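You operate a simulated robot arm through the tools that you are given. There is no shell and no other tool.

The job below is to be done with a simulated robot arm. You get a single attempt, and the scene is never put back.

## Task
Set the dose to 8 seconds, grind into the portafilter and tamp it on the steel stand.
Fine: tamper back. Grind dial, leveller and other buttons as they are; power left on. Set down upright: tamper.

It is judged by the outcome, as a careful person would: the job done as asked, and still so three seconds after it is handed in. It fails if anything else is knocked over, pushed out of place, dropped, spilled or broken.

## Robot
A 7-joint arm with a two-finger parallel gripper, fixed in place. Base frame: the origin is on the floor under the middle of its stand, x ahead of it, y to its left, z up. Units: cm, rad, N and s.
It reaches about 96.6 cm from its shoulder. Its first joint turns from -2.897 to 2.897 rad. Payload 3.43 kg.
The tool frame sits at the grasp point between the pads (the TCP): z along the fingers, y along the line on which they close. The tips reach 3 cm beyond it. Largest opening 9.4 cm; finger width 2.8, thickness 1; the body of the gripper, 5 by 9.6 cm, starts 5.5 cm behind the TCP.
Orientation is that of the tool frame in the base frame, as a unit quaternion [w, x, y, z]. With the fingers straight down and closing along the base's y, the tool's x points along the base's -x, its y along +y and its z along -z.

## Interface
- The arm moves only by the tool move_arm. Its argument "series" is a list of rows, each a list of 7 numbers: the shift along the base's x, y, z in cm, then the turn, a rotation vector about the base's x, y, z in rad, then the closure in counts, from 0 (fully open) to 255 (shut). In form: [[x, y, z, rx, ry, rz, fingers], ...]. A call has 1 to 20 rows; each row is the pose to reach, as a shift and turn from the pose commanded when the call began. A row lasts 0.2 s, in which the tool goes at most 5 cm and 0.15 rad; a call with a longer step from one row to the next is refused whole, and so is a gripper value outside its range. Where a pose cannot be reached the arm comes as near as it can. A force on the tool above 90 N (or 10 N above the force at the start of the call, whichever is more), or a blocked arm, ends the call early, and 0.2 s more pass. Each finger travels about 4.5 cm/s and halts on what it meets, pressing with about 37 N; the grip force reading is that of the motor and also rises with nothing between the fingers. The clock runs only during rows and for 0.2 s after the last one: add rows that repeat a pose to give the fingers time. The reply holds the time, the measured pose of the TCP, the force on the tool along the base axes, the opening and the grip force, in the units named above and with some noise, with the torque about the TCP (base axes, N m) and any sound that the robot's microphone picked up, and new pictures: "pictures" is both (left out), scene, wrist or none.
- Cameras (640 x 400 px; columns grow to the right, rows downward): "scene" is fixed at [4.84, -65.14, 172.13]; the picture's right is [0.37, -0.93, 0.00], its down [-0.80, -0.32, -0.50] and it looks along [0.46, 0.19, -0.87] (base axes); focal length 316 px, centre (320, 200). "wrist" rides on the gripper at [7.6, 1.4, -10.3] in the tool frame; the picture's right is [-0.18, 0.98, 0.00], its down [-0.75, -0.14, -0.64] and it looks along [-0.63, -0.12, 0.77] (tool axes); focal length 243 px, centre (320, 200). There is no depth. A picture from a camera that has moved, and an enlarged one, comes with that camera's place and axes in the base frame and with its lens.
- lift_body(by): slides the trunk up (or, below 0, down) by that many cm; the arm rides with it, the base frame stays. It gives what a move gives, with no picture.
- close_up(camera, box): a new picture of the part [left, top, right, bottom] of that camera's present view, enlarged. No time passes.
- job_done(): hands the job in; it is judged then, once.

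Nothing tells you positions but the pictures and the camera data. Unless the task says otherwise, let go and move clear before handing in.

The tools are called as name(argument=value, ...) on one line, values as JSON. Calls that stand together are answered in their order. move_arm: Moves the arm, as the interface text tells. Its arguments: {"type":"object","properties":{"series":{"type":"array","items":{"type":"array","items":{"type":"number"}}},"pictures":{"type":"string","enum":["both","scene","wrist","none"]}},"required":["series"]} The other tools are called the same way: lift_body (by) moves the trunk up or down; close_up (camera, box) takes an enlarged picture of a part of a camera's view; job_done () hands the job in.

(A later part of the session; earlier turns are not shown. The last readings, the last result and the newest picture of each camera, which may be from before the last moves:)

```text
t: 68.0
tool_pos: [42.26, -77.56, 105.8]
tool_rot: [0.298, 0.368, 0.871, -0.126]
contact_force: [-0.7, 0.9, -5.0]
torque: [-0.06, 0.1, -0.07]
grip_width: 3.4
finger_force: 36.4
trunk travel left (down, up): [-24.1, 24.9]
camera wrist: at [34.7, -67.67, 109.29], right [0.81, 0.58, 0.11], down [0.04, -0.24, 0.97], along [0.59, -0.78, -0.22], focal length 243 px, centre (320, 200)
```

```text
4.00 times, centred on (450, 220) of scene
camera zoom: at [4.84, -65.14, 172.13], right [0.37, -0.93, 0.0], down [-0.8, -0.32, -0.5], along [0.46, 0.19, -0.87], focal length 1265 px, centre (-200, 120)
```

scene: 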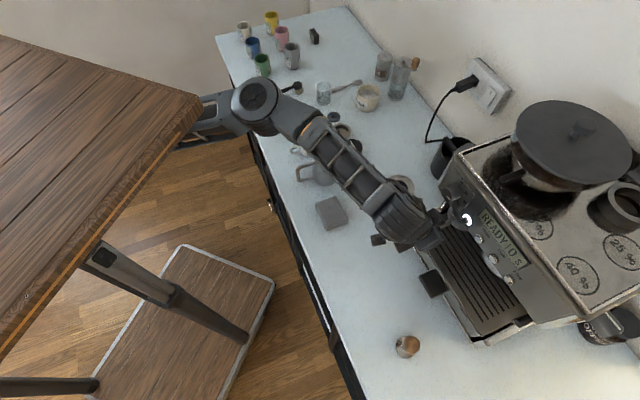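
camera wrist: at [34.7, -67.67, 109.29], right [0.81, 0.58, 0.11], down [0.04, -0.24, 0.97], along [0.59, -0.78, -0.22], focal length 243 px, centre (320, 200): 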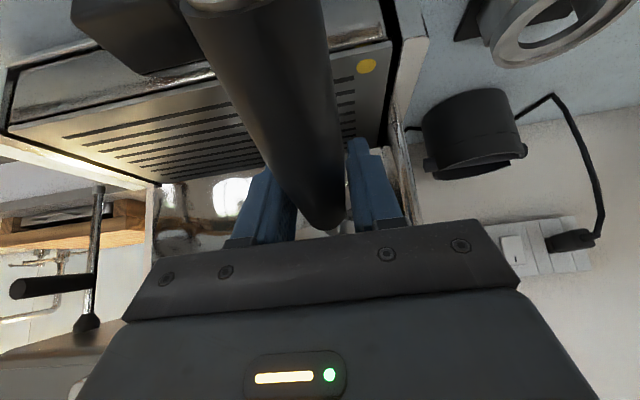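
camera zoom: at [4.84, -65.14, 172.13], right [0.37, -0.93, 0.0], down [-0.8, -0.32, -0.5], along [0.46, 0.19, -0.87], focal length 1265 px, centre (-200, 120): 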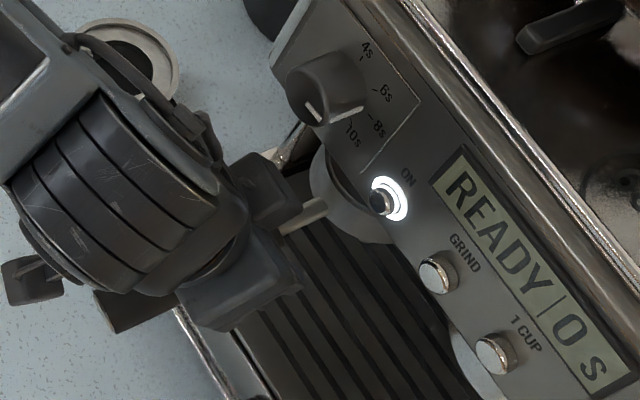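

The lugs are now sliding in the rails, with the bars taking some weight. I'll push in gently until it stops.

move_arm(series=[[0.15, -0.15, 0, 0, 0, 0, 255], [0.3, -0.3, 0, 0, 0, 0, 255], [0.45, -0.45, 0, 0, 0, 0, 255], [0.45, -0.45, 0, 0, 0, 0, 255]], pictures="none")

```text
t: 69.0
tool_pos: [42.79, -77.89, 105.96]
tool_rot: [0.298, 0.368, 0.871, -0.126]
contact_force: [-0.4, 0.5, -5.2]
torque: [0.12, 0.18, -0.02]
grip_width: 3.44
finger_force: 37.0
trunk travel left (down, up): [-24.1, 24.9]
```

move_arm(series=[[0.15, -0.15, 0, 0, 0, 0, 255], [0.3, -0.3, 0, 0, 0, 0, 255], [0.45, -0.45, 0, 0, 0, 0, 255], [0.45, -0.45, 0, 0, 0, 0, 255]], pictures="none")

```text
t: 70.0
tool_pos: [42.94, -78.29, 105.82]
tool_rot: [0.298, 0.369, 0.871, -0.127]
contact_force: [-15.6, 20.7, -5.3]
torque: [-0.23, 0.01, 0.41]
grip_width: 3.44
finger_force: 37.3
trunk travel left (down, up): [-24.1, 24.9]
```

It has seated against the fork's back plate (head at w≈93.4). I'll ease off the push and gently tilt the handle down to find its natural resting position in the rails before releasing.

move_arm(series=[[-0.12, 0.12, -0.05, 0, 0, 0, 255], [-0.08, 0.08, -0.2, -0.018, -0.018, 0, 255], [-0.02, 0.02, -0.38, -0.035, -0.035, 0, 255], [-0.02, 0.02, -0.38, -0.035, -0.035, 0, 255]], pictures="none")

```text
t: 71.0
tool_pos: [43.04, -78.3, 105.7]
tool_rot: [0.321, 0.364, 0.863, -0.137]
contact_force: [-12.4, 8.8, 9.2]
torque: [0.31, 0.34, 0.1]
grip_width: 3.42
finger_force: 36.8
trunk travel left (down, up): [-24.1, 24.9]
```

move_arm(series=[[-0.05, 0.05, 0.1, 0, 0, 0, 255], [0.0, 0.0, -0.05, -0.018, -0.018, 0, 255], [0.03, -0.03, -0.18, -0.035, -0.035, 0, 255], [0.03, -0.03, -0.18, -0.035, -0.035, 0, 255]], pictures="none")

close_up(camera="wrist", box=[220, 60, 440, 240])

```text
t: 72.0
tool_pos: [43.23, -78.42, 105.68]
tool_rot: [0.344, 0.361, 0.854, -0.146]
contact_force: [-9.3, 0.4, 26.5]
torque: [0.31, 0.25, -0.05]
grip_width: 3.39
finger_force: 36.6
trunk travel left (down, up): [-24.1, 24.9]
```

```text
2.22 times, centred on (330, 150) of wrist
camera zoom: at [35.47, -68.41, 107.8], right [0.8, 0.59, 0.13], down [-0.03, -0.17, 0.98], along [0.6, -0.79, -0.12], focal length 539 px, centre (298, 311)
```

zoom: 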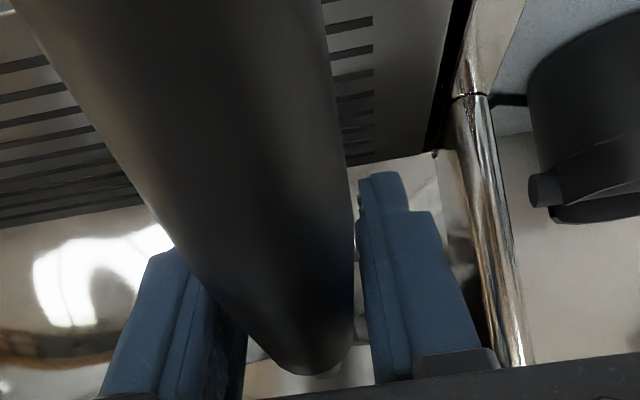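

The rails hold it firmly with little slack, so it shouldn't sag much. I'll relieve the downward load and then open the fingers.

move_arm(series=[[0, 0, 0.25, 0, 0, 0, 255], [0, 0, 0.45, 0, 0, 0, 255], [0, 0, 0.45, 0, 0, 0, 255]], pictures="none")

```text
t: 72.8
tool_pos: [43.21, -78.34, 105.59]
tool_rot: [0.341, 0.362, 0.856, -0.143]
contact_force: [-2.1, -11.9, 10.3]
torque: [-0.05, 0.0, -0.15]
grip_width: 3.35
finger_force: 37.3
trunk travel left (down, up): [-24.1, 24.9]
```

move_arm(series=[[-0.04, -0.17, 0.1, 0, 0, 0, 255], [-0.04, -0.17, 0.2, 0, 0, 0, 255], [-0.04, -0.17, 0.2, 0, 0, 0, 255]], pictures="none")

```text
t: 73.6
tool_pos: [43.12, -78.45, 105.66]
tool_rot: [0.339, 0.363, 0.856, -0.142]
contact_force: [-2.8, 6.8, -9.9]
torque: [0.38, 0.23, 0.35]
grip_width: 3.41
finger_force: 36.7
trunk travel left (down, up): [-24.1, 24.9]
```

move_arm(series=[[0, 0, -0.05, 0, 0, 0, 170], [0, 0, -0.05, 0, 0, 0, 155], [0, 0, -0.05, 0, 0, 0, 140], [0, 0, -0.05, 0, 0, 0, 140]], pictures="both")

close_up(camera="wrist", box=[220, 60, 440, 240])

close_up(camera="scene", box=[380, 170, 500, 290])

```text
t: 74.6
tool_pos: [43.24, -78.5, 105.99]
tool_rot: [0.342, 0.362, 0.855, -0.145]
contact_force: [-0.2, 0.2, 0.1]
torque: [0.04, 0.01, 0.0]
grip_width: 4.26
finger_force: 0.1
trunk travel left (down, up): [-24.1, 24.9]
camera wrist: at [35.43, -68.58, 108.16], right [0.8, 0.59, 0.13], down [-0.03, -0.17, 0.98], along [0.6, -0.79, -0.12], focal length 243 px, centre (320, 200)
```

scene: 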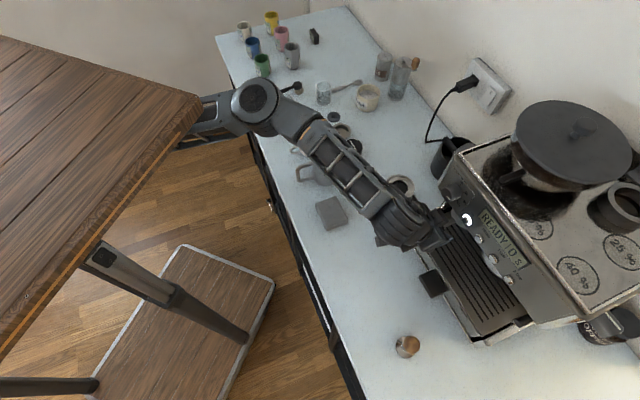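
wrist: 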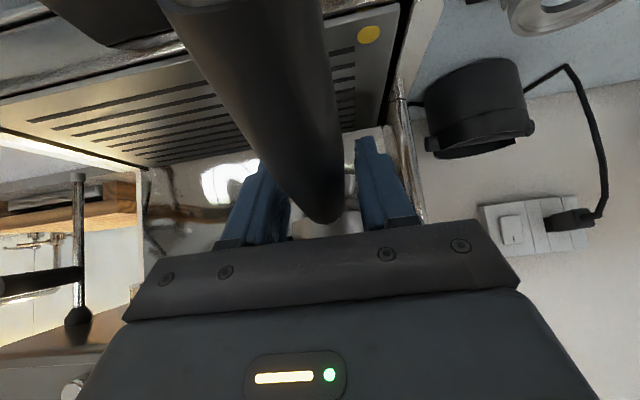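

```text
2.22 times, centred on (330, 150) of wrist
camera zoom: at [35.43, -68.58, 108.16], right [0.8, 0.59, 0.13], down [-0.03, -0.17, 0.98], along [0.6, -0.79, -0.12], focal length 539 px, centre (298, 311)
```

zoom: 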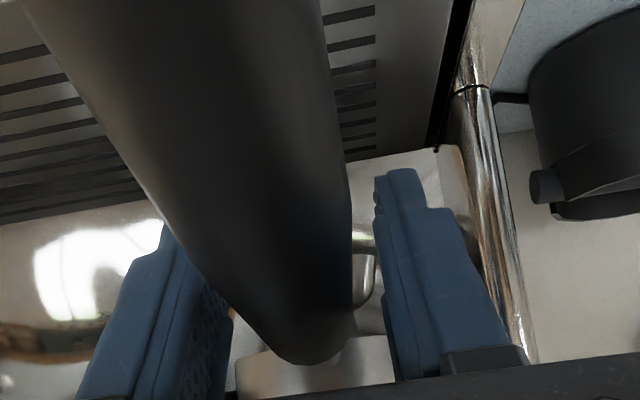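

```text
3.33 times, centred on (440, 230) of scene
camera zoom: at [4.84, -65.14, 172.13], right [0.37, -0.93, 0.0], down [-0.8, -0.32, -0.5], along [0.46, 0.19, -0.87], focal length 1054 px, centre (-80, 100)
```

zoom: 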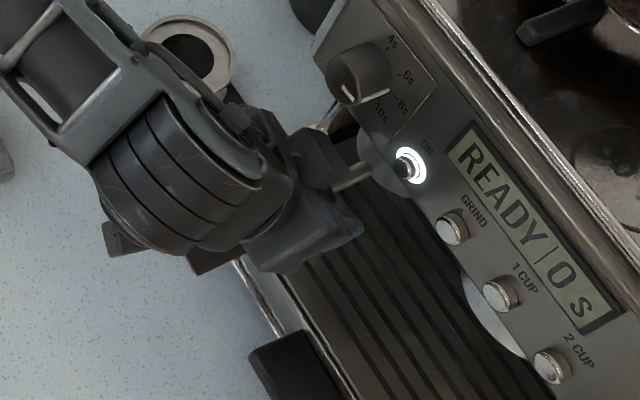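

The portafilter stays put in the fork by itself. I'll open a little more and retreat back-and-up along the finger direction.

move_arm(series=[[0, 0, 0, 0, 0, 0, 110], [0, 0, 0, 0, 0, 0, 100], [-0.72, 0.74, 1.09, 0, 0, 0, 100], [-1.9, 1.97, 2.9, 0, 0, 0, 100], [-3.1, 3.2, 4.7, 0, 0, 0, 100], [-4.3, 4.45, 6.5, 0, 0, 0, 100], [-5.5, 5.7, 8.0, 0, 0, 0, 100], [-5.5, 5.7, 8.0, 0, 0, 0, 100]], pictures="both")

close_up(camera="wrist", box=[220, 20, 420, 220])

```text
t: 76.4
tool_pos: [37.6, -72.87, 113.96]
tool_rot: [0.341, 0.361, 0.856, -0.144]
contact_force: [-0.2, 0.7, -0.1]
torque: [0.01, 0.0, -0.01]
grip_width: 5.71
finger_force: 0.0
trunk travel left (down, up): [-24.1, 24.9]
camera wrist: at [29.83, -62.9, 116.19], right [0.8, 0.59, 0.13], down [-0.03, -0.17, 0.98], along [0.6, -0.79, -0.12], focal length 243 px, centre (320, 200)
```

scene: 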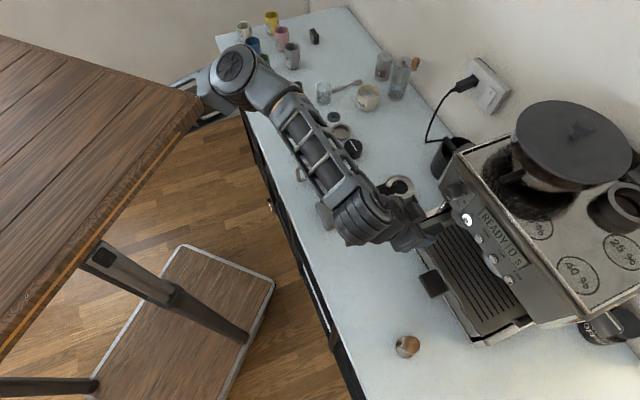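
wrist: 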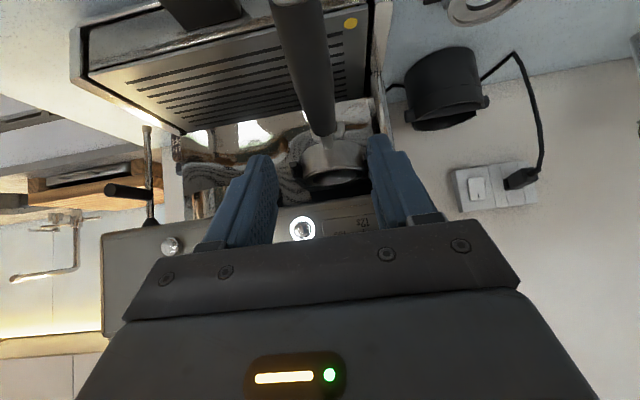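

```text
2.00 times, centred on (320, 120) of wrist
camera zoom: at [29.83, -62.9, 116.19], right [0.8, 0.59, 0.13], down [-0.03, -0.17, 0.98], along [0.6, -0.79, -0.12], focal length 485 px, centre (320, 360)
```

zoom: 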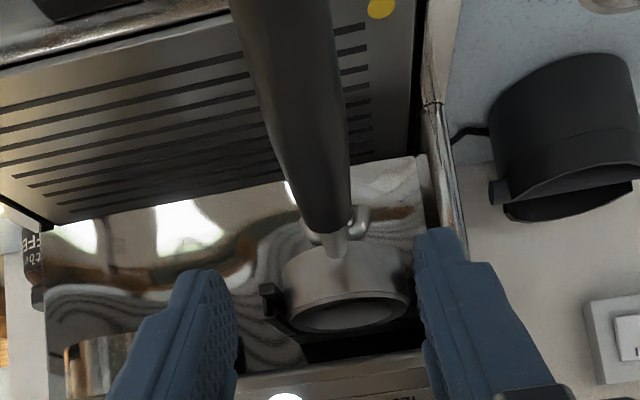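

The portafilter is sitting in the fork on its own. Quick zoom to confirm it's properly seated.

close_up(camera="wrist", box=[285, 120, 375, 200])

close_up(camera="wrist", box=[280, 0, 380, 160])

```text
5.00 times, centred on (330, 160) of wrist
camera zoom: at [29.83, -62.9, 116.19], right [0.8, 0.59, 0.13], down [-0.03, -0.17, 0.98], along [0.6, -0.79, -0.12], focal length 1213 px, centre (270, 400)
```

zoom: 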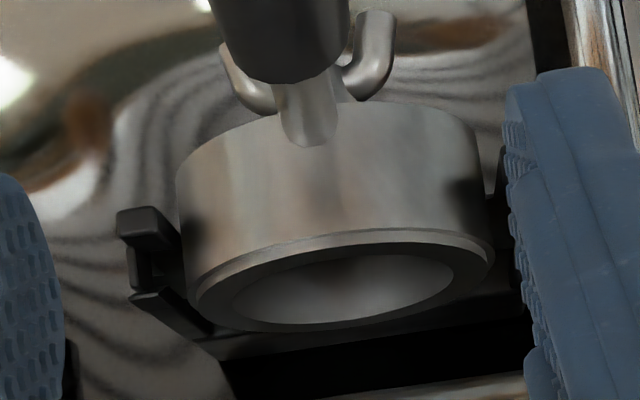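

```text
2.50 times, centred on (330, 80) of wrist
camera zoom: at [29.83, -62.9, 116.19], right [0.8, 0.59, 0.13], down [-0.03, -0.17, 0.98], along [0.6, -0.79, -0.12], focal length 606 px, centre (295, 500)
```

zoom: 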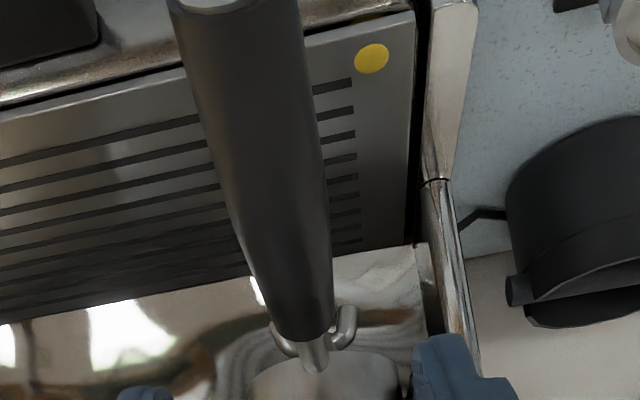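

Seated well. Now I'll close the fingers, shift sideways to line up with the GRIND button, and bring the tool pitch up to about -30°.

move_arm(series=[[-1.5, 0.5, 0.7, -0.04, -0.04, 0, 160], [-3.5, -1, 1.4, -0.09, -0.09, 0.01, 220], [-5, -2.4, 2.1, -0.14, -0.14, 0.014, 255], [-6.7, -3.7, 2.1, -0.19, -0.19, 0.014, 255], [-6.7, -3.7, 2.1, -0.2, -0.2, 0.014, 255], [-6.7, -3.7, 2.1, -0.2, -0.2, 0.014, 255]], pictures="both")

close_up(camera="wrist", box=[220, 60, 440, 240])

close_up(camera="scene", box=[400, 180, 540, 300])

```text
t: 78.0
tool_pos: [40.43, -75.86, 115.56]
tool_rot: [0.47, 0.282, 0.822, -0.158]
contact_force: [1.0, -0.5, -0.3]
torque: [0.04, 0.0, 0.02]
grip_width: 0.01
finger_force: 33.0
trunk travel left (down, up): [-24.1, 24.9]
stopped in row 6: the arm was blocked; the commanded pose is now the measured one
camera wrist: at [31.28, -67.03, 114.3], right [0.68, 0.72, 0.16], down [-0.22, -0.01, 0.97], along [0.7, -0.69, 0.15], focal length 243 px, centre (320, 200)
```

scene: 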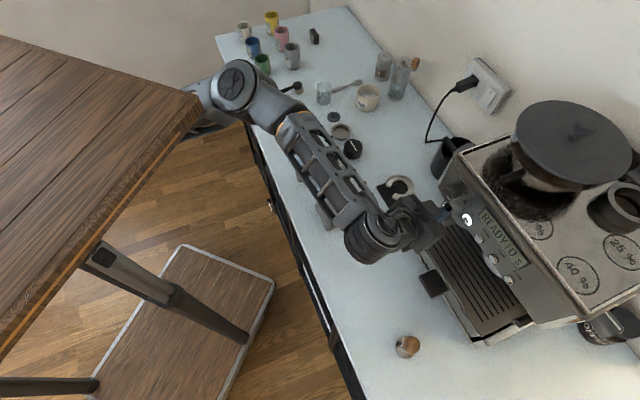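
wrist: 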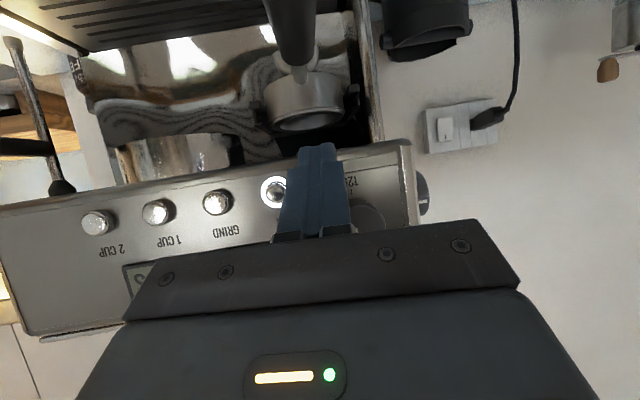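

```text
2.22 times, centred on (330, 150) of wrist
camera zoom: at [31.28, -67.03, 114.3], right [0.68, 0.72, 0.16], down [-0.22, -0.01, 0.97], along [0.7, -0.69, 0.15], focal length 539 px, centre (298, 311)
```

zoom: 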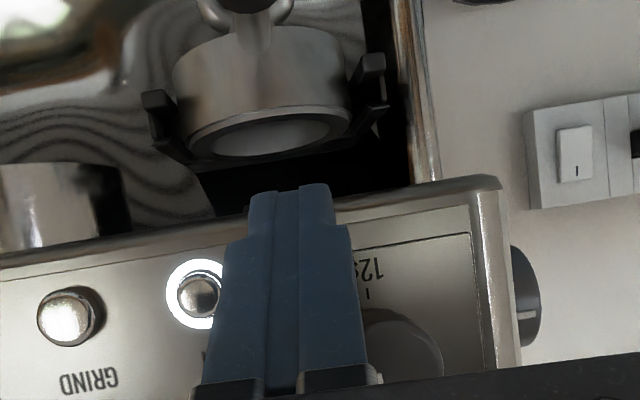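

```text
3.33 times, centred on (470, 240) of scene
camera zoom: at [4.84, -65.14, 172.13], right [0.37, -0.93, 0.0], down [-0.8, -0.32, -0.5], along [0.46, 0.19, -0.87], focal length 1054 px, centre (-180, 67)
```

zoom: 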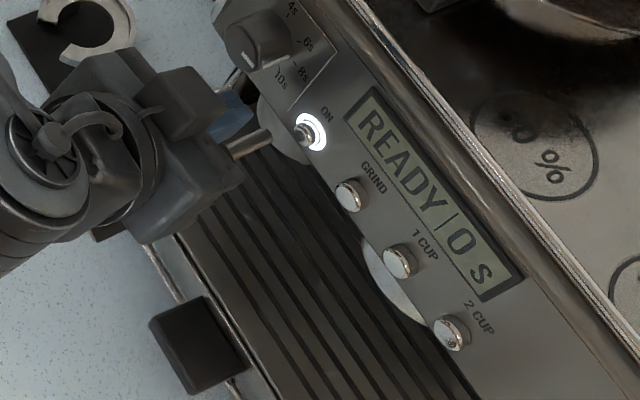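

The arm couldn't reach that pose with the flatter pitch and ended closer to the panel than intended (no contact). I'll back off with a steeper pitch, then lower the trunk to get more wrist freedom.

move_arm(series=[[-1.2, 1.2, 0.3, 0.05, 0.05, 0, 255], [-2.6, 2.6, 0.8, 0.1, 0.1, 0, 255], [-4, 4, 1.5, 0.15, 0.15, 0, 255], [-4.5, 4.5, 2, 0.2, 0.2, 0, 255], [-4.5, 4.5, 2, 0.2, 0.2, 0, 255]], pictures="none")

```text
t: 79.2
tool_pos: [36.69, -71.29, 115.31]
tool_rot: [0.346, 0.311, 0.881, -0.089]
contact_force: [0.1, -0.8, -0.8]
torque: [0.0, 0.02, -0.02]
grip_width: 0.0
finger_force: 33.1
trunk travel left (down, up): [-24.1, 24.9]
```

move_arm(series=[[-2, -1.5, 0.5, -0.015, 0.011, -0.04, 255], [-4, -3.4, 1, -0.03, 0.022, -0.08, 255], [-6, -5.4, 1, -0.047, 0.035, -0.129, 255], [-6.6, -6.2, 1, -0.047, 0.035, -0.129, 255], [-6.6, -6.2, 1, -0.047, 0.035, -0.129, 255]], pictures="both")

```text
t: 80.0
tool_pos: [41.19, -75.55, 117.98]
tool_rot: [0.342, 0.293, 0.885, -0.12]
contact_force: [0.5, 0.4, -4.6]
torque: [0.03, 0.16, -0.02]
grip_width: 0.02
finger_force: 33.1
trunk travel left (down, up): [-24.1, 24.9]
stopped in row 4: the arm was blocked; the commanded pose is now the measured one
camera wrist: at [31.96, -66.83, 120.39], right [0.7, 0.71, 0.11], down [0.02, -0.18, 0.98], along [0.71, -0.69, -0.14], focal length 243 px, centre (320, 200)
```

scene: 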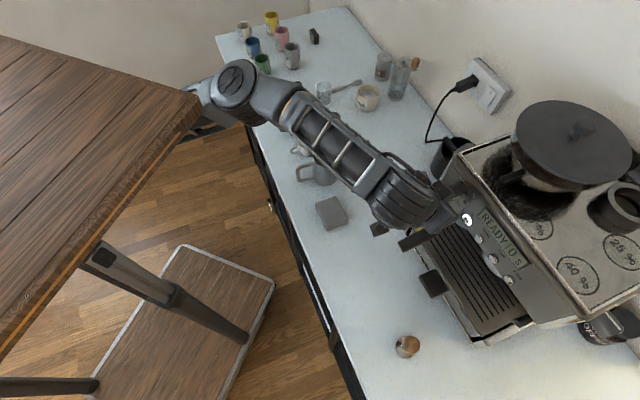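
wrist: 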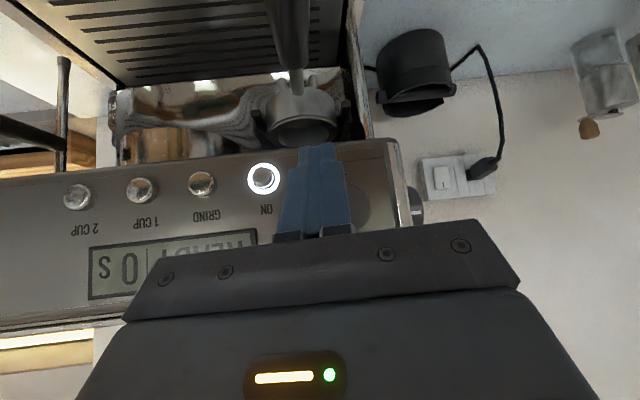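

The arm drifted toward the panel again when asked to go sideways with this heading. Let me check nothing was touched before I back out.

close_up(camera="scene", box=[430, 160, 530, 260])

close_up(camera="wrist", box=[220, 60, 440, 240])

```text
4.00 times, centred on (480, 210) of scene
camera zoom: at [4.84, -65.14, 172.13], right [0.37, -0.93, 0.0], down [-0.8, -0.32, -0.5], along [0.46, 0.19, -0.87], focal length 1265 px, centre (-320, 160)
```

zoom: 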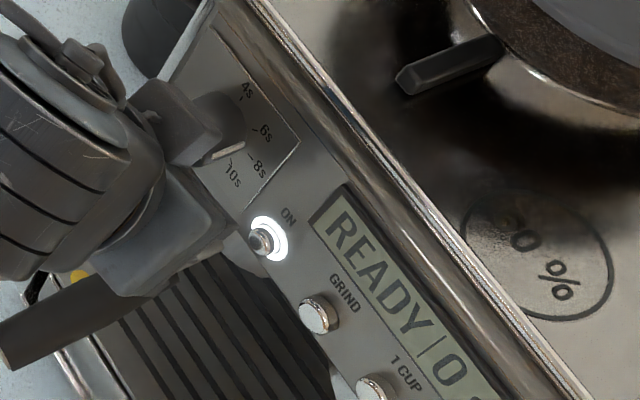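

```text
2.22 times, centred on (330, 150) of wrist
camera zoom: at [31.96, -66.83, 120.39], right [0.7, 0.71, 0.11], down [0.02, -0.18, 0.98], along [0.71, -0.69, -0.14], focal length 539 px, centre (298, 311)
```

zoom: 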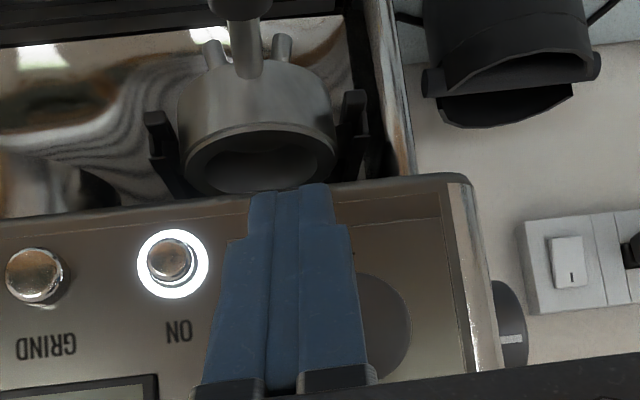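

The dial still reads 8s. I'll back straight away from the panel now.

move_arm(series=[[-0.8, 0.8, -0.2, 0, 0, 0, 255], [-2, 2, -0.4, 0.03, 0.03, 0, 255], [-3.5, 3.5, -0.4, 0.06, 0.06, 0, 255], [-5, 5, -0.4, 0.1, 0.1, 0, 255], [-5, 5, -0.4, 0.1, 0.1, 0, 255]], pictures="both")

close_up(camera="scene", box=[430, 160, 530, 260])

```text
t: 81.2
tool_pos: [36.24, -70.39, 117.44]
tool_rot: [0.281, 0.302, 0.907, -0.088]
contact_force: [0.3, 0.2, -0.7]
torque: [0.0, 0.03, 0.03]
grip_width: 0.01
finger_force: 33.4
trunk travel left (down, up): [-24.1, 24.9]
camera wrist: at [27.37, -62.1, 121.62], right [0.71, 0.7, 0.11], down [0.12, -0.28, 0.95], along [0.69, -0.66, -0.28], focal length 243 px, centre (320, 200)
```

scene: 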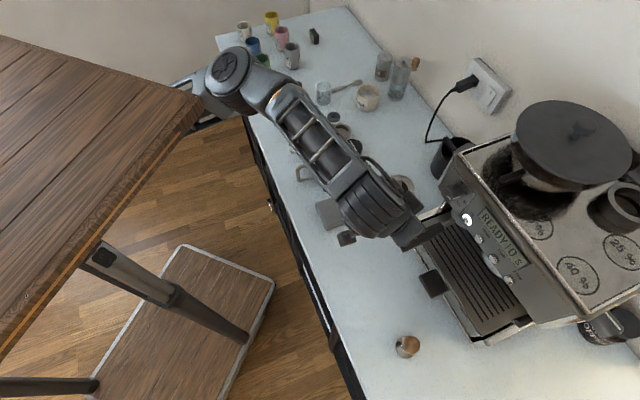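
wrist: 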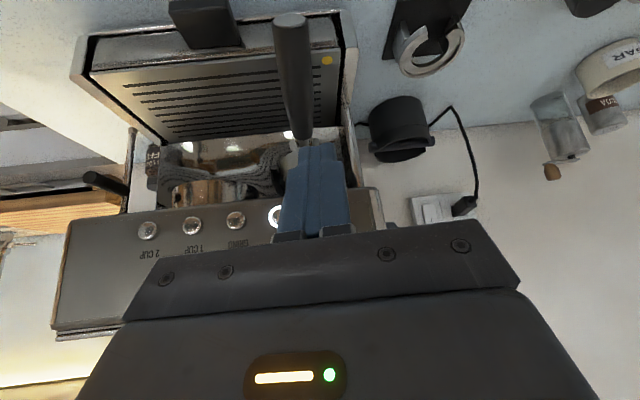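

```text
4.00 times, centred on (480, 210) of scene
camera zoom: at [4.84, -65.14, 172.13], right [0.37, -0.93, 0.0], down [-0.8, -0.32, -0.5], along [0.46, 0.19, -0.87], focal length 1265 px, centre (-320, 160)
```

zoom: 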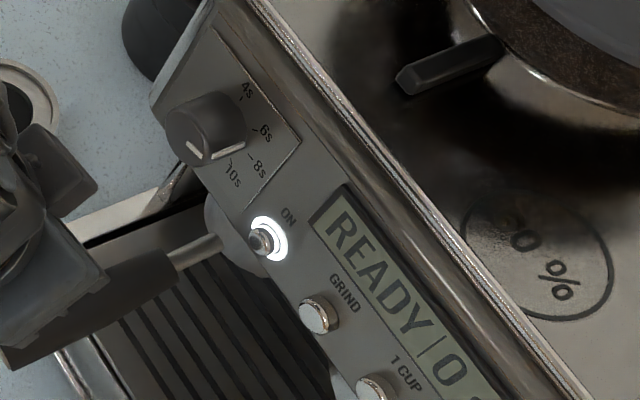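

close_up(camera="scene", box=[445, 175, 495, 215])

close_up(camera="wrist", box=[250, 0, 370, 160])

```text
10.00 times, centred on (470, 195) of scene
camera zoom: at [4.84, -65.14, 172.13], right [0.37, -0.93, 0.0], down [-0.8, -0.32, -0.5], along [0.46, 0.19, -0.87], focal length 3162 px, centre (-1180, 250)
```

zoom: 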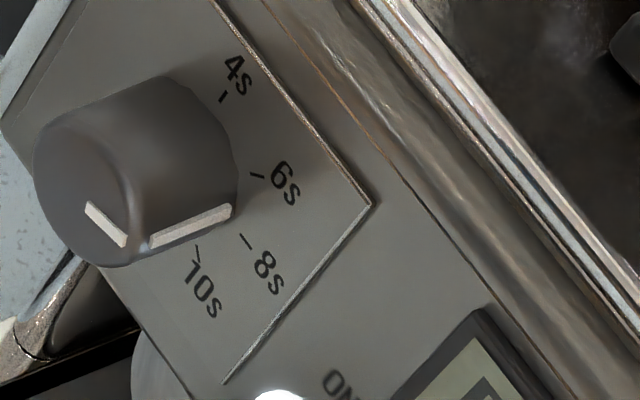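

```text
2.50 times, centred on (310, 80) of wrist
camera zoom: at [27.37, -62.1, 121.62], right [0.71, 0.7, 0.11], down [0.12, -0.28, 0.95], along [0.69, -0.66, -0.28], focal length 606 px, centre (345, 500)
```

zoom: 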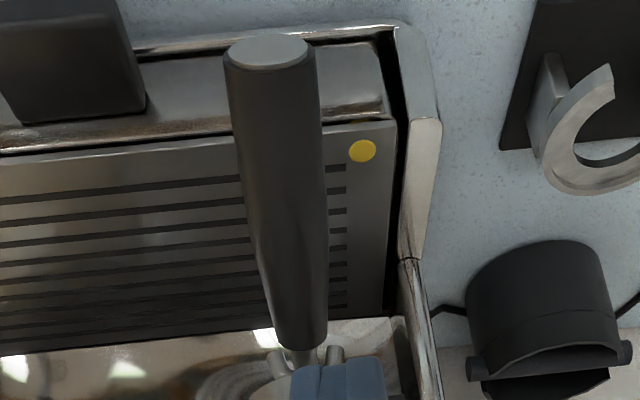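

The dial got nudged: the pointer is now about 12° short of 8s, so I must re-set it. The wrist limits appear when the hand is high relative to the trunk, so I'll raise the trunk substantially and bring the hand back down to panel height.

lift_body(by=20)

move_arm(series=[[-0.5, 0.5, -4, 0, 0, 0, 255], [-1, 1, -8, 0, 0, 0, 255], [-1.5, 1.5, -12, 0, 0, -0.05, 255], [-2, 2, -15, 0, 0, -0.1, 255], [-2, 2, -18, 0, 0, -0.1, 255], [-2, 2, -18, 0, 0, -0.1, 200]], pictures="both")

```text
t: 83.4
tool_pos: [36.27, -70.41, 137.45]
tool_rot: [0.281, 0.303, 0.906, -0.089]
contact_force: [-0.5, 0.1, 0.4]
torque: [0.0, -0.03, 0.02]
grip_width: 0.0
finger_force: 32.8
trunk travel left (down, up): [-44.1, 4.9]
```

```text
t: 84.8
tool_pos: [34.15, -68.17, 119.89]
tool_rot: [0.278, 0.348, 0.889, -0.104]
contact_force: [-0.3, -0.4, 0.1]
torque: [0.02, 0.0, -0.01]
grip_width: 2.03
finger_force: 0.0
trunk travel left (down, up): [-44.1, 4.9]
camera wrist: at [26.18, -59.01, 123.98], right [0.78, 0.62, 0.11], down [0.09, -0.28, 0.95], along [0.62, -0.73, -0.28], focal length 243 px, centre (320, 200)
```

scene: 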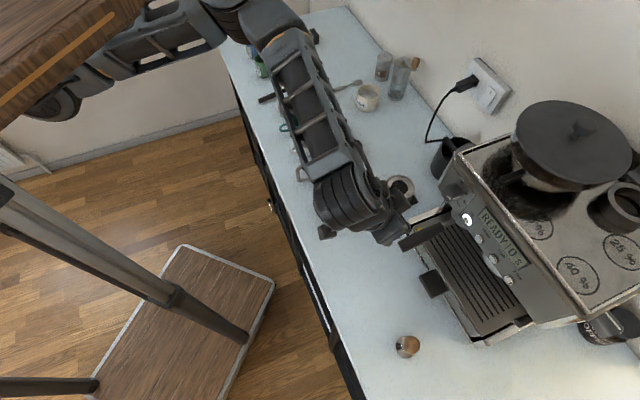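
wrist: 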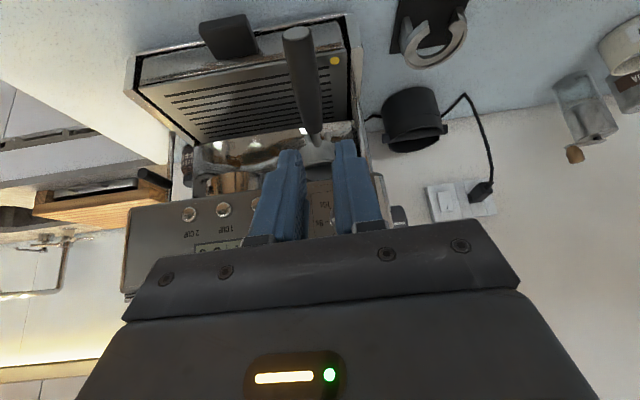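

With the trunk up, the arm follows commands properly again. I'll tilt the tool up gradually in front of the knob and check that the pose is tracked.

move_arm(series=[[0.8, -0.5, -0.2, -0.1, -0.1, -0.01, 150], [1.6, -1, -0.4, -0.2, -0.2, -0.02, 110], [2.4, -1.5, -0.6, -0.3, -0.3, -0.03, 110], [2.4, -1.5, -0.6, -0.3, -0.3, -0.03, 110]], pictures="none")

```text
t: 85.8
tool_pos: [36.46, -69.77, 119.08]
tool_rot: [0.455, 0.328, 0.807, -0.187]
contact_force: [-0.1, 1.0, -0.6]
torque: [0.0, 0.02, 0.01]
grip_width: 5.33
finger_force: 0.1
trunk travel left (down, up): [-44.1, 4.9]
```

move_arm(series=[[0.8, -0.5, -0.1, -0.09, -0.09, -0.01, 110], [1.6, -1, -0.2, -0.18, -0.18, -0.02, 110], [2.5, -1.5, -0.3, -0.26, -0.26, -0.02, 110], [2.5, -1.5, -0.3, -0.26, -0.26, -0.02, 110]], pictures="both")

close_up(camera="wrist", box=[230, 80, 430, 240])

```text
t: 86.8
tool_pos: [38.93, -71.33, 118.79]
tool_rot: [0.592, 0.296, 0.707, -0.251]
contact_force: [-0.3, 0.1, -0.1]
torque: [0.0, -0.03, 0.02]
grip_width: 5.35
finger_force: 0.1
trunk travel left (down, up): [-44.1, 4.9]
camera wrist: at [31.96, -62.2, 113.07], right [0.72, 0.67, 0.18], down [-0.45, 0.26, 0.85], along [0.52, -0.7, 0.49], focal length 243 px, centre (320, 200)
```

scene: 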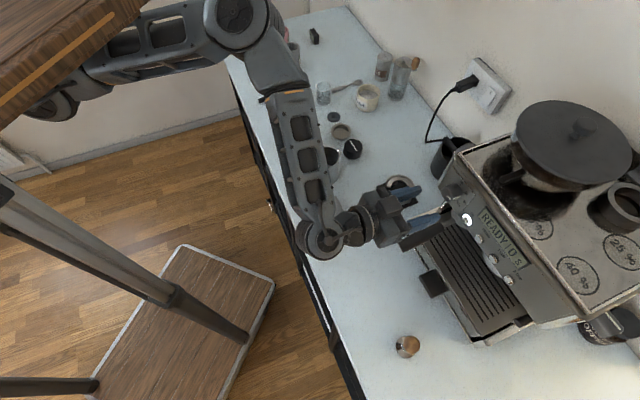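
wrist: 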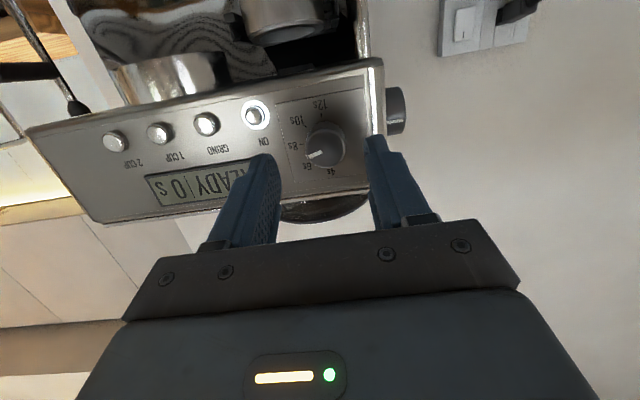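

```text
2.50 times, centred on (330, 160) of wrist
camera zoom: at [31.96, -62.2, 113.07], right [0.72, 0.67, 0.18], down [-0.45, 0.26, 0.85], along [0.52, -0.7, 0.49], focal length 606 px, centre (295, 300)
```

zoom: 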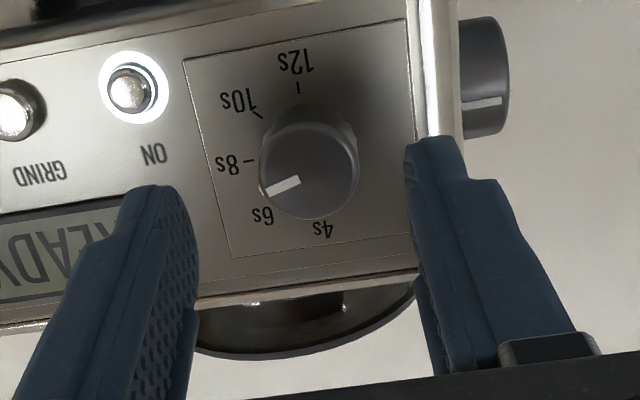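

The tool is level enough and tracking well; the pointer reads about 11–12° short of 8s. I'll move in around the knob.

move_arm(series=[[1, -0.95, 0.1, 0, 0, 0, 110], [2, -1.9, 0.2, 0, 0, 0, 110], [3, -2.8, 0.3, 0, 0, 0, 110], [3.87, -3.63, 0.3, 0, 0, 0, 110], [3.87, -3.63, 0.3, 0, 0, 0, 110]], pictures="both")

close_up(camera="wrist", box=[230, 80, 430, 240])

close_up(camera="scene", box=[420, 160, 520, 240])

```text
t: 88.0
tool_pos: [42.91, -75.15, 119.1]
tool_rot: [0.592, 0.295, 0.707, -0.251]
contact_force: [0.1, -0.5, 0.4]
torque: [-0.02, -0.01, -0.01]
grip_width: 5.36
finger_force: 0.0
trunk travel left (down, up): [-44.1, 4.9]
camera wrist: at [35.9, -66.02, 113.41], right [0.72, 0.67, 0.18], down [-0.45, 0.26, 0.86], along [0.52, -0.7, 0.49], focal length 243 px, centre (320, 200)
```

scene: 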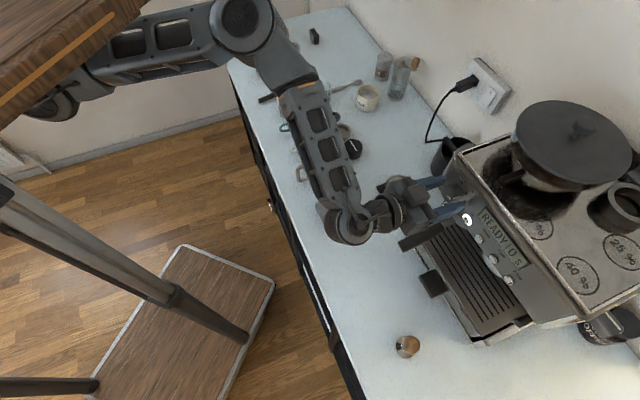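
wrist: 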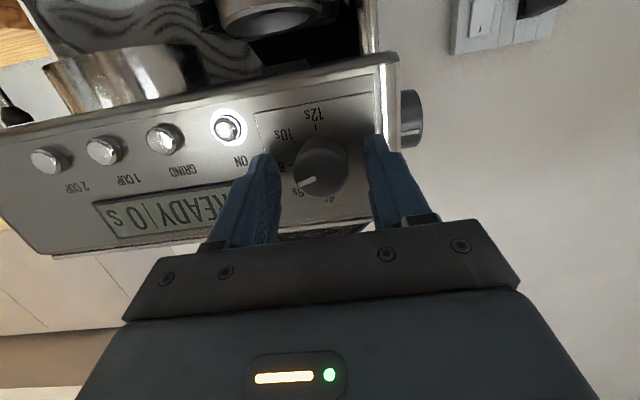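

```text
2.50 times, centred on (330, 160) of wrist
camera zoom: at [35.9, -66.02, 113.41], right [0.72, 0.67, 0.18], down [-0.45, 0.26, 0.86], along [0.52, -0.7, 0.49], focal length 606 px, centre (295, 300)
```

zoom: 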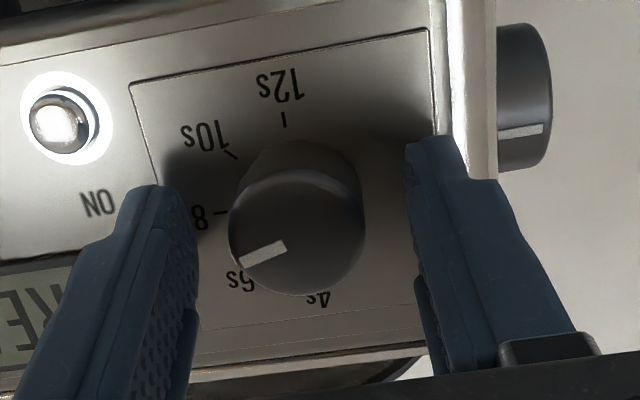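

```text
5.00 times, centred on (470, 200) of scene
camera zoom: at [4.84, -65.14, 172.13], right [0.37, -0.93, 0.0], down [-0.8, -0.32, -0.5], along [0.46, 0.19, -0.87], focal length 1581 px, centre (-430, 200)
```

zoom: 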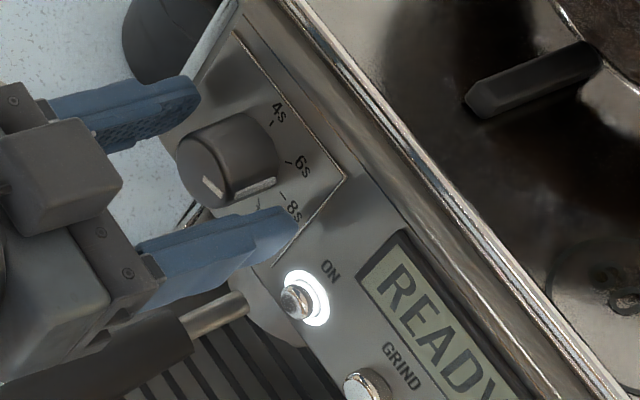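

Tracking is precise now. Closing on the knob.

move_arm(series=[[0, 0, 0, 0, 0, 0, 150], [0, 0, 0, 0, 0, 0, 190], [0, 0, 0, 0, 0, 0, 190], [0, 0, 0, 0, 0, 0, 190]], pictures="none")

close_up(camera="scene", box=[445, 175, 495, 215])

```text
t: 89.0
tool_pos: [42.91, -75.09, 119.04]
tool_rot: [0.59, 0.296, 0.708, -0.251]
contact_force: [0.2, 1.2, -0.2]
torque: [-0.03, 0.0, 0.8]
grip_width: 3.17
finger_force: 45.2
trunk travel left (down, up): [-44.1, 4.9]
```

```text
10.00 times, centred on (470, 195) of scene
camera zoom: at [4.84, -65.14, 172.13], right [0.37, -0.93, 0.0], down [-0.8, -0.32, -0.5], along [0.46, 0.19, -0.87], focal length 3162 px, centre (-1180, 250)
```

zoom: 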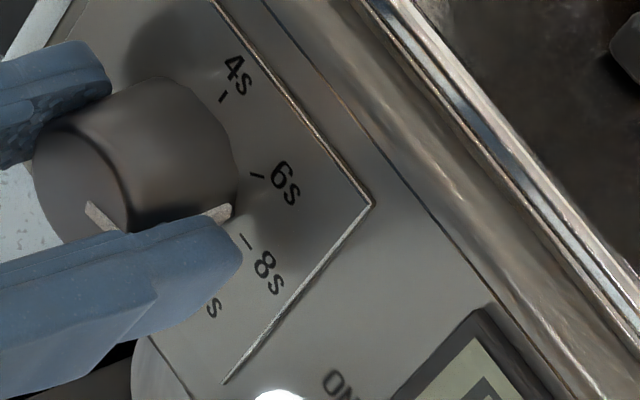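

move_arm(series=[[-0.01, -0.01, 0, 0.05, -0.05, 0, 190], [-0.03, -0.03, 0, 0.1, -0.1, 0, 190], [-0.04, -0.04, 0, 0.145, -0.145, 0, 190], [-0.04, -0.04, 0, 0.145, -0.145, 0, 190], [-0.04, -0.04, 0, 0.145, -0.145, 0, 190]], pictures="none")

close_up(camera="scene", box=[445, 175, 495, 215])

close_up(camera="wrist", box=[230, 80, 430, 240])

```text
t: 90.2
tool_pos: [42.8, -75.25, 118.95]
tool_rot: [0.619, 0.354, 0.679, -0.176]
contact_force: [6.4, -6.6, -0.2]
torque: [-0.08, -0.09, 0.8]
grip_width: 3.15
finger_force: 44.5
trunk travel left (down, up): [-44.1, 4.9]
```

```text
10.00 times, centred on (470, 195) of scene
camera zoom: at [4.84, -65.14, 172.13], right [0.37, -0.93, 0.0], down [-0.8, -0.32, -0.5], along [0.46, 0.19, -0.87], focal length 3162 px, centre (-1180, 250)
```

zoom: 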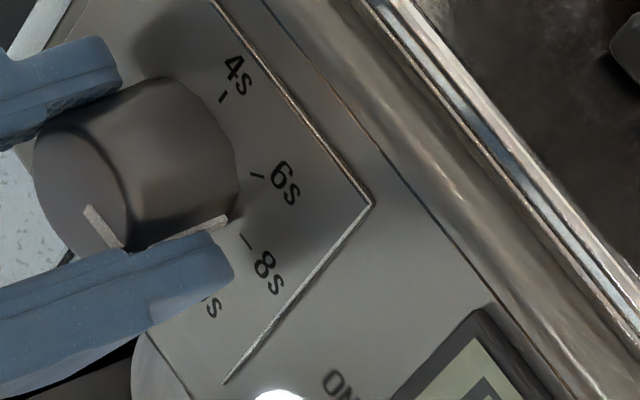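

```text
2.50 times, centred on (330, 160) of wrist
camera zoom: at [36.67, -65.23, 113.84], right [0.68, 0.63, 0.37], down [-0.57, 0.14, 0.81], along [0.46, -0.77, 0.45], focal length 606 px, centre (295, 300)
```

zoom: 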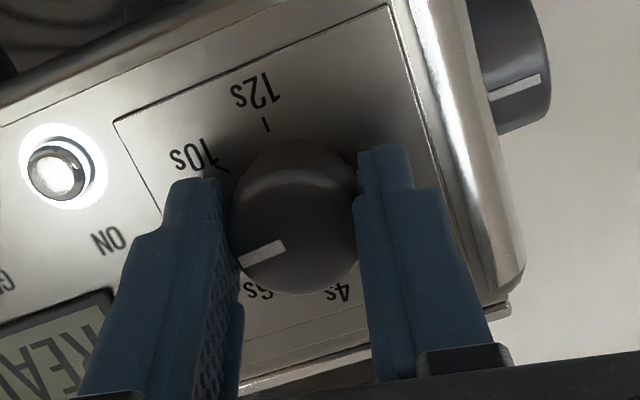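

The pointer is back on 8s (within ~1°). Releasing and backing off.

move_arm(series=[[0, 0, 0, 0, 0, 0, 150], [0, 0, 0, 0, 0, 0, 110], [0, 0, 0, 0, 0, 0, 100], [-1.5, 1.5, 0, 0, 0, 0, 100], [-3, 3, 0, 0, 0, 0, 100], [-4.5, 4.5, 0, 0, 0, 0, 100], [-4.5, 4.5, 0, 0, 0, 0, 100]], pictures="none")

close_up(camera="scene", box=[445, 175, 495, 215])

close_up(camera="wrist", box=[230, 60, 430, 220])

```text
t: 91.8
tool_pos: [38.25, -70.61, 119.15]
tool_rot: [0.618, 0.355, 0.679, -0.177]
contact_force: [-0.1, -0.2, -0.4]
torque: [0.01, -0.05, 0.0]
grip_width: 5.72
finger_force: 0.0
trunk travel left (down, up): [-44.1, 4.9]
```

```text
10.00 times, centred on (470, 195) of scene
camera zoom: at [4.84, -65.14, 172.13], right [0.37, -0.93, 0.0], down [-0.8, -0.32, -0.5], along [0.46, 0.19, -0.87], focal length 3162 px, centre (-1180, 250)
```

zoom: 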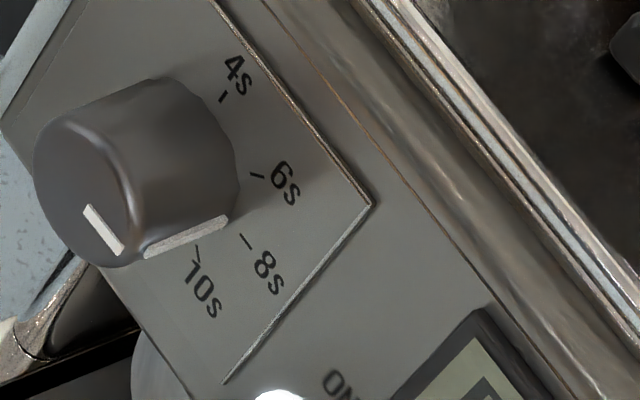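

```text
2.50 times, centred on (330, 140) of wrist
camera zoom: at [32.09, -60.67, 113.88], right [0.68, 0.63, 0.37], down [-0.57, 0.14, 0.81], along [0.46, -0.77, 0.45], focal length 606 px, centre (295, 350)
```

zoom: 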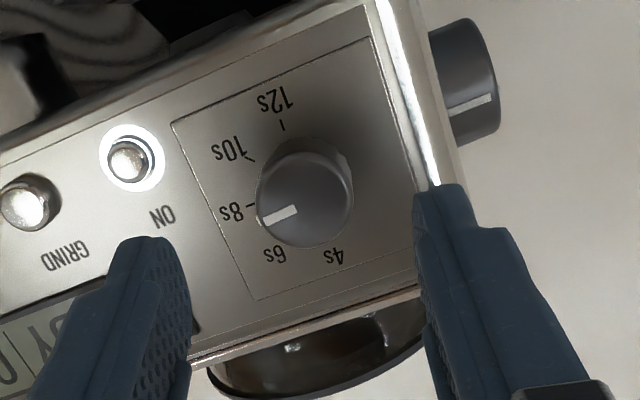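

The dial is on 8s again. Now I'll undo the roll, close the fingers and move sideways in small checked steps toward the GRIND button.

move_arm(series=[[-0.8, 0.5, -0.3, -0.05, 0.05, 0, 160], [-1.6, 0.4, -0.6, -0.1, 0.1, 0, 220], [-2.4, -0.2, -1, -0.145, 0.145, 0, 255], [-3.4, -1.2, -1.5, -0.145, 0.145, 0, 255], [-3.4, -1.2, -1.5, -0.145, 0.145, 0, 255]], pictures="none")

```text
t: 93.0
tool_pos: [35.05, -71.87, 117.77]
tool_rot: [0.591, 0.296, 0.707, -0.251]
contact_force: [0.8, -0.6, -0.4]
torque: [-0.01, -0.02, 0.01]
grip_width: 0.0
finger_force: 32.9
trunk travel left (down, up): [-44.1, 4.9]
```

move_arm(series=[[-1.3, -1.4, -0.5, 0, 0, 0, 255], [-2.6, -2.9, -1, 0, 0, 0, 255], [-4.1, -4.6, -1.5, 0, 0, 0, 255], [-4.1, -4.6, -1.5, 0, 0, 0, 255]], pictures="both")

close_up(camera="wrist", box=[230, 60, 430, 220])

close_up(camera="scene", box=[400, 190, 520, 290])

```text
t: 94.0
tool_pos: [30.97, -76.44, 116.15]
tool_rot: [0.591, 0.296, 0.707, -0.25]
contact_force: [-0.5, -0.5, 0.2]
torque: [-0.01, -0.01, -0.01]
grip_width: 0.0
finger_force: 32.2
trunk travel left (down, up): [-44.1, 4.9]
camera wrist: at [23.88, -67.33, 110.43], right [0.72, 0.67, 0.18], down [-0.45, 0.26, 0.86], along [0.52, -0.7, 0.49], focal length 243 px, centre (320, 200)
```

scene: 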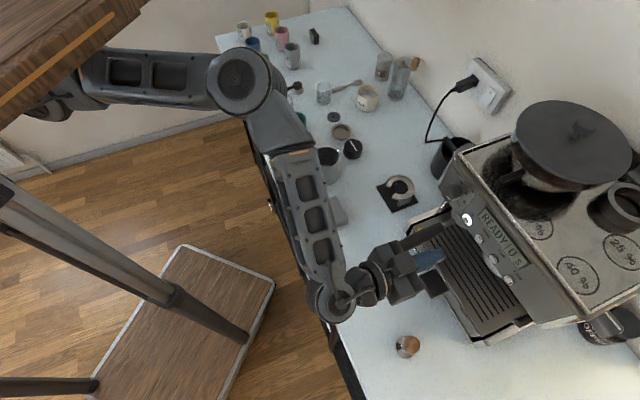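
wrist: 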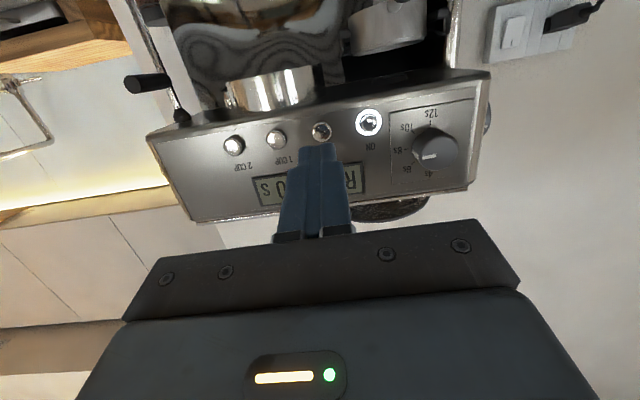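

```text
2.50 times, centred on (330, 140) of wrist
camera zoom: at [23.88, -67.33, 110.43], right [0.72, 0.67, 0.18], down [-0.45, 0.26, 0.86], along [0.52, -0.7, 0.49], focal length 606 px, centre (295, 350)
```

zoom: 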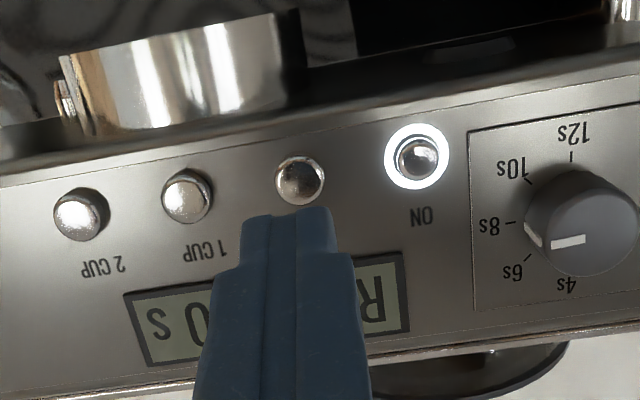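

```text
4.00 times, centred on (460, 240) of scene
camera zoom: at [4.84, -65.14, 172.13], right [0.37, -0.93, 0.0], down [-0.8, -0.32, -0.5], along [0.46, 0.19, -0.87], focal length 1265 px, centre (-240, 40)
```

zoom: 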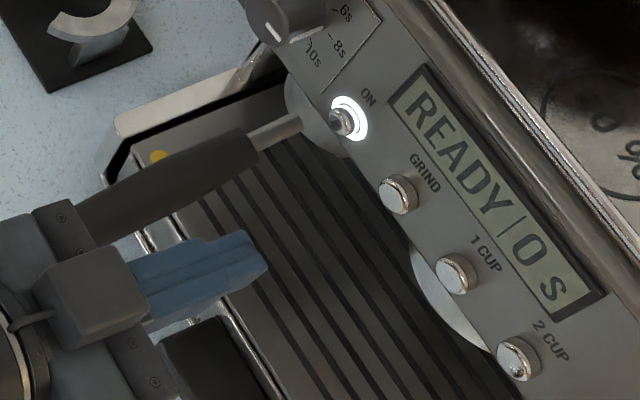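

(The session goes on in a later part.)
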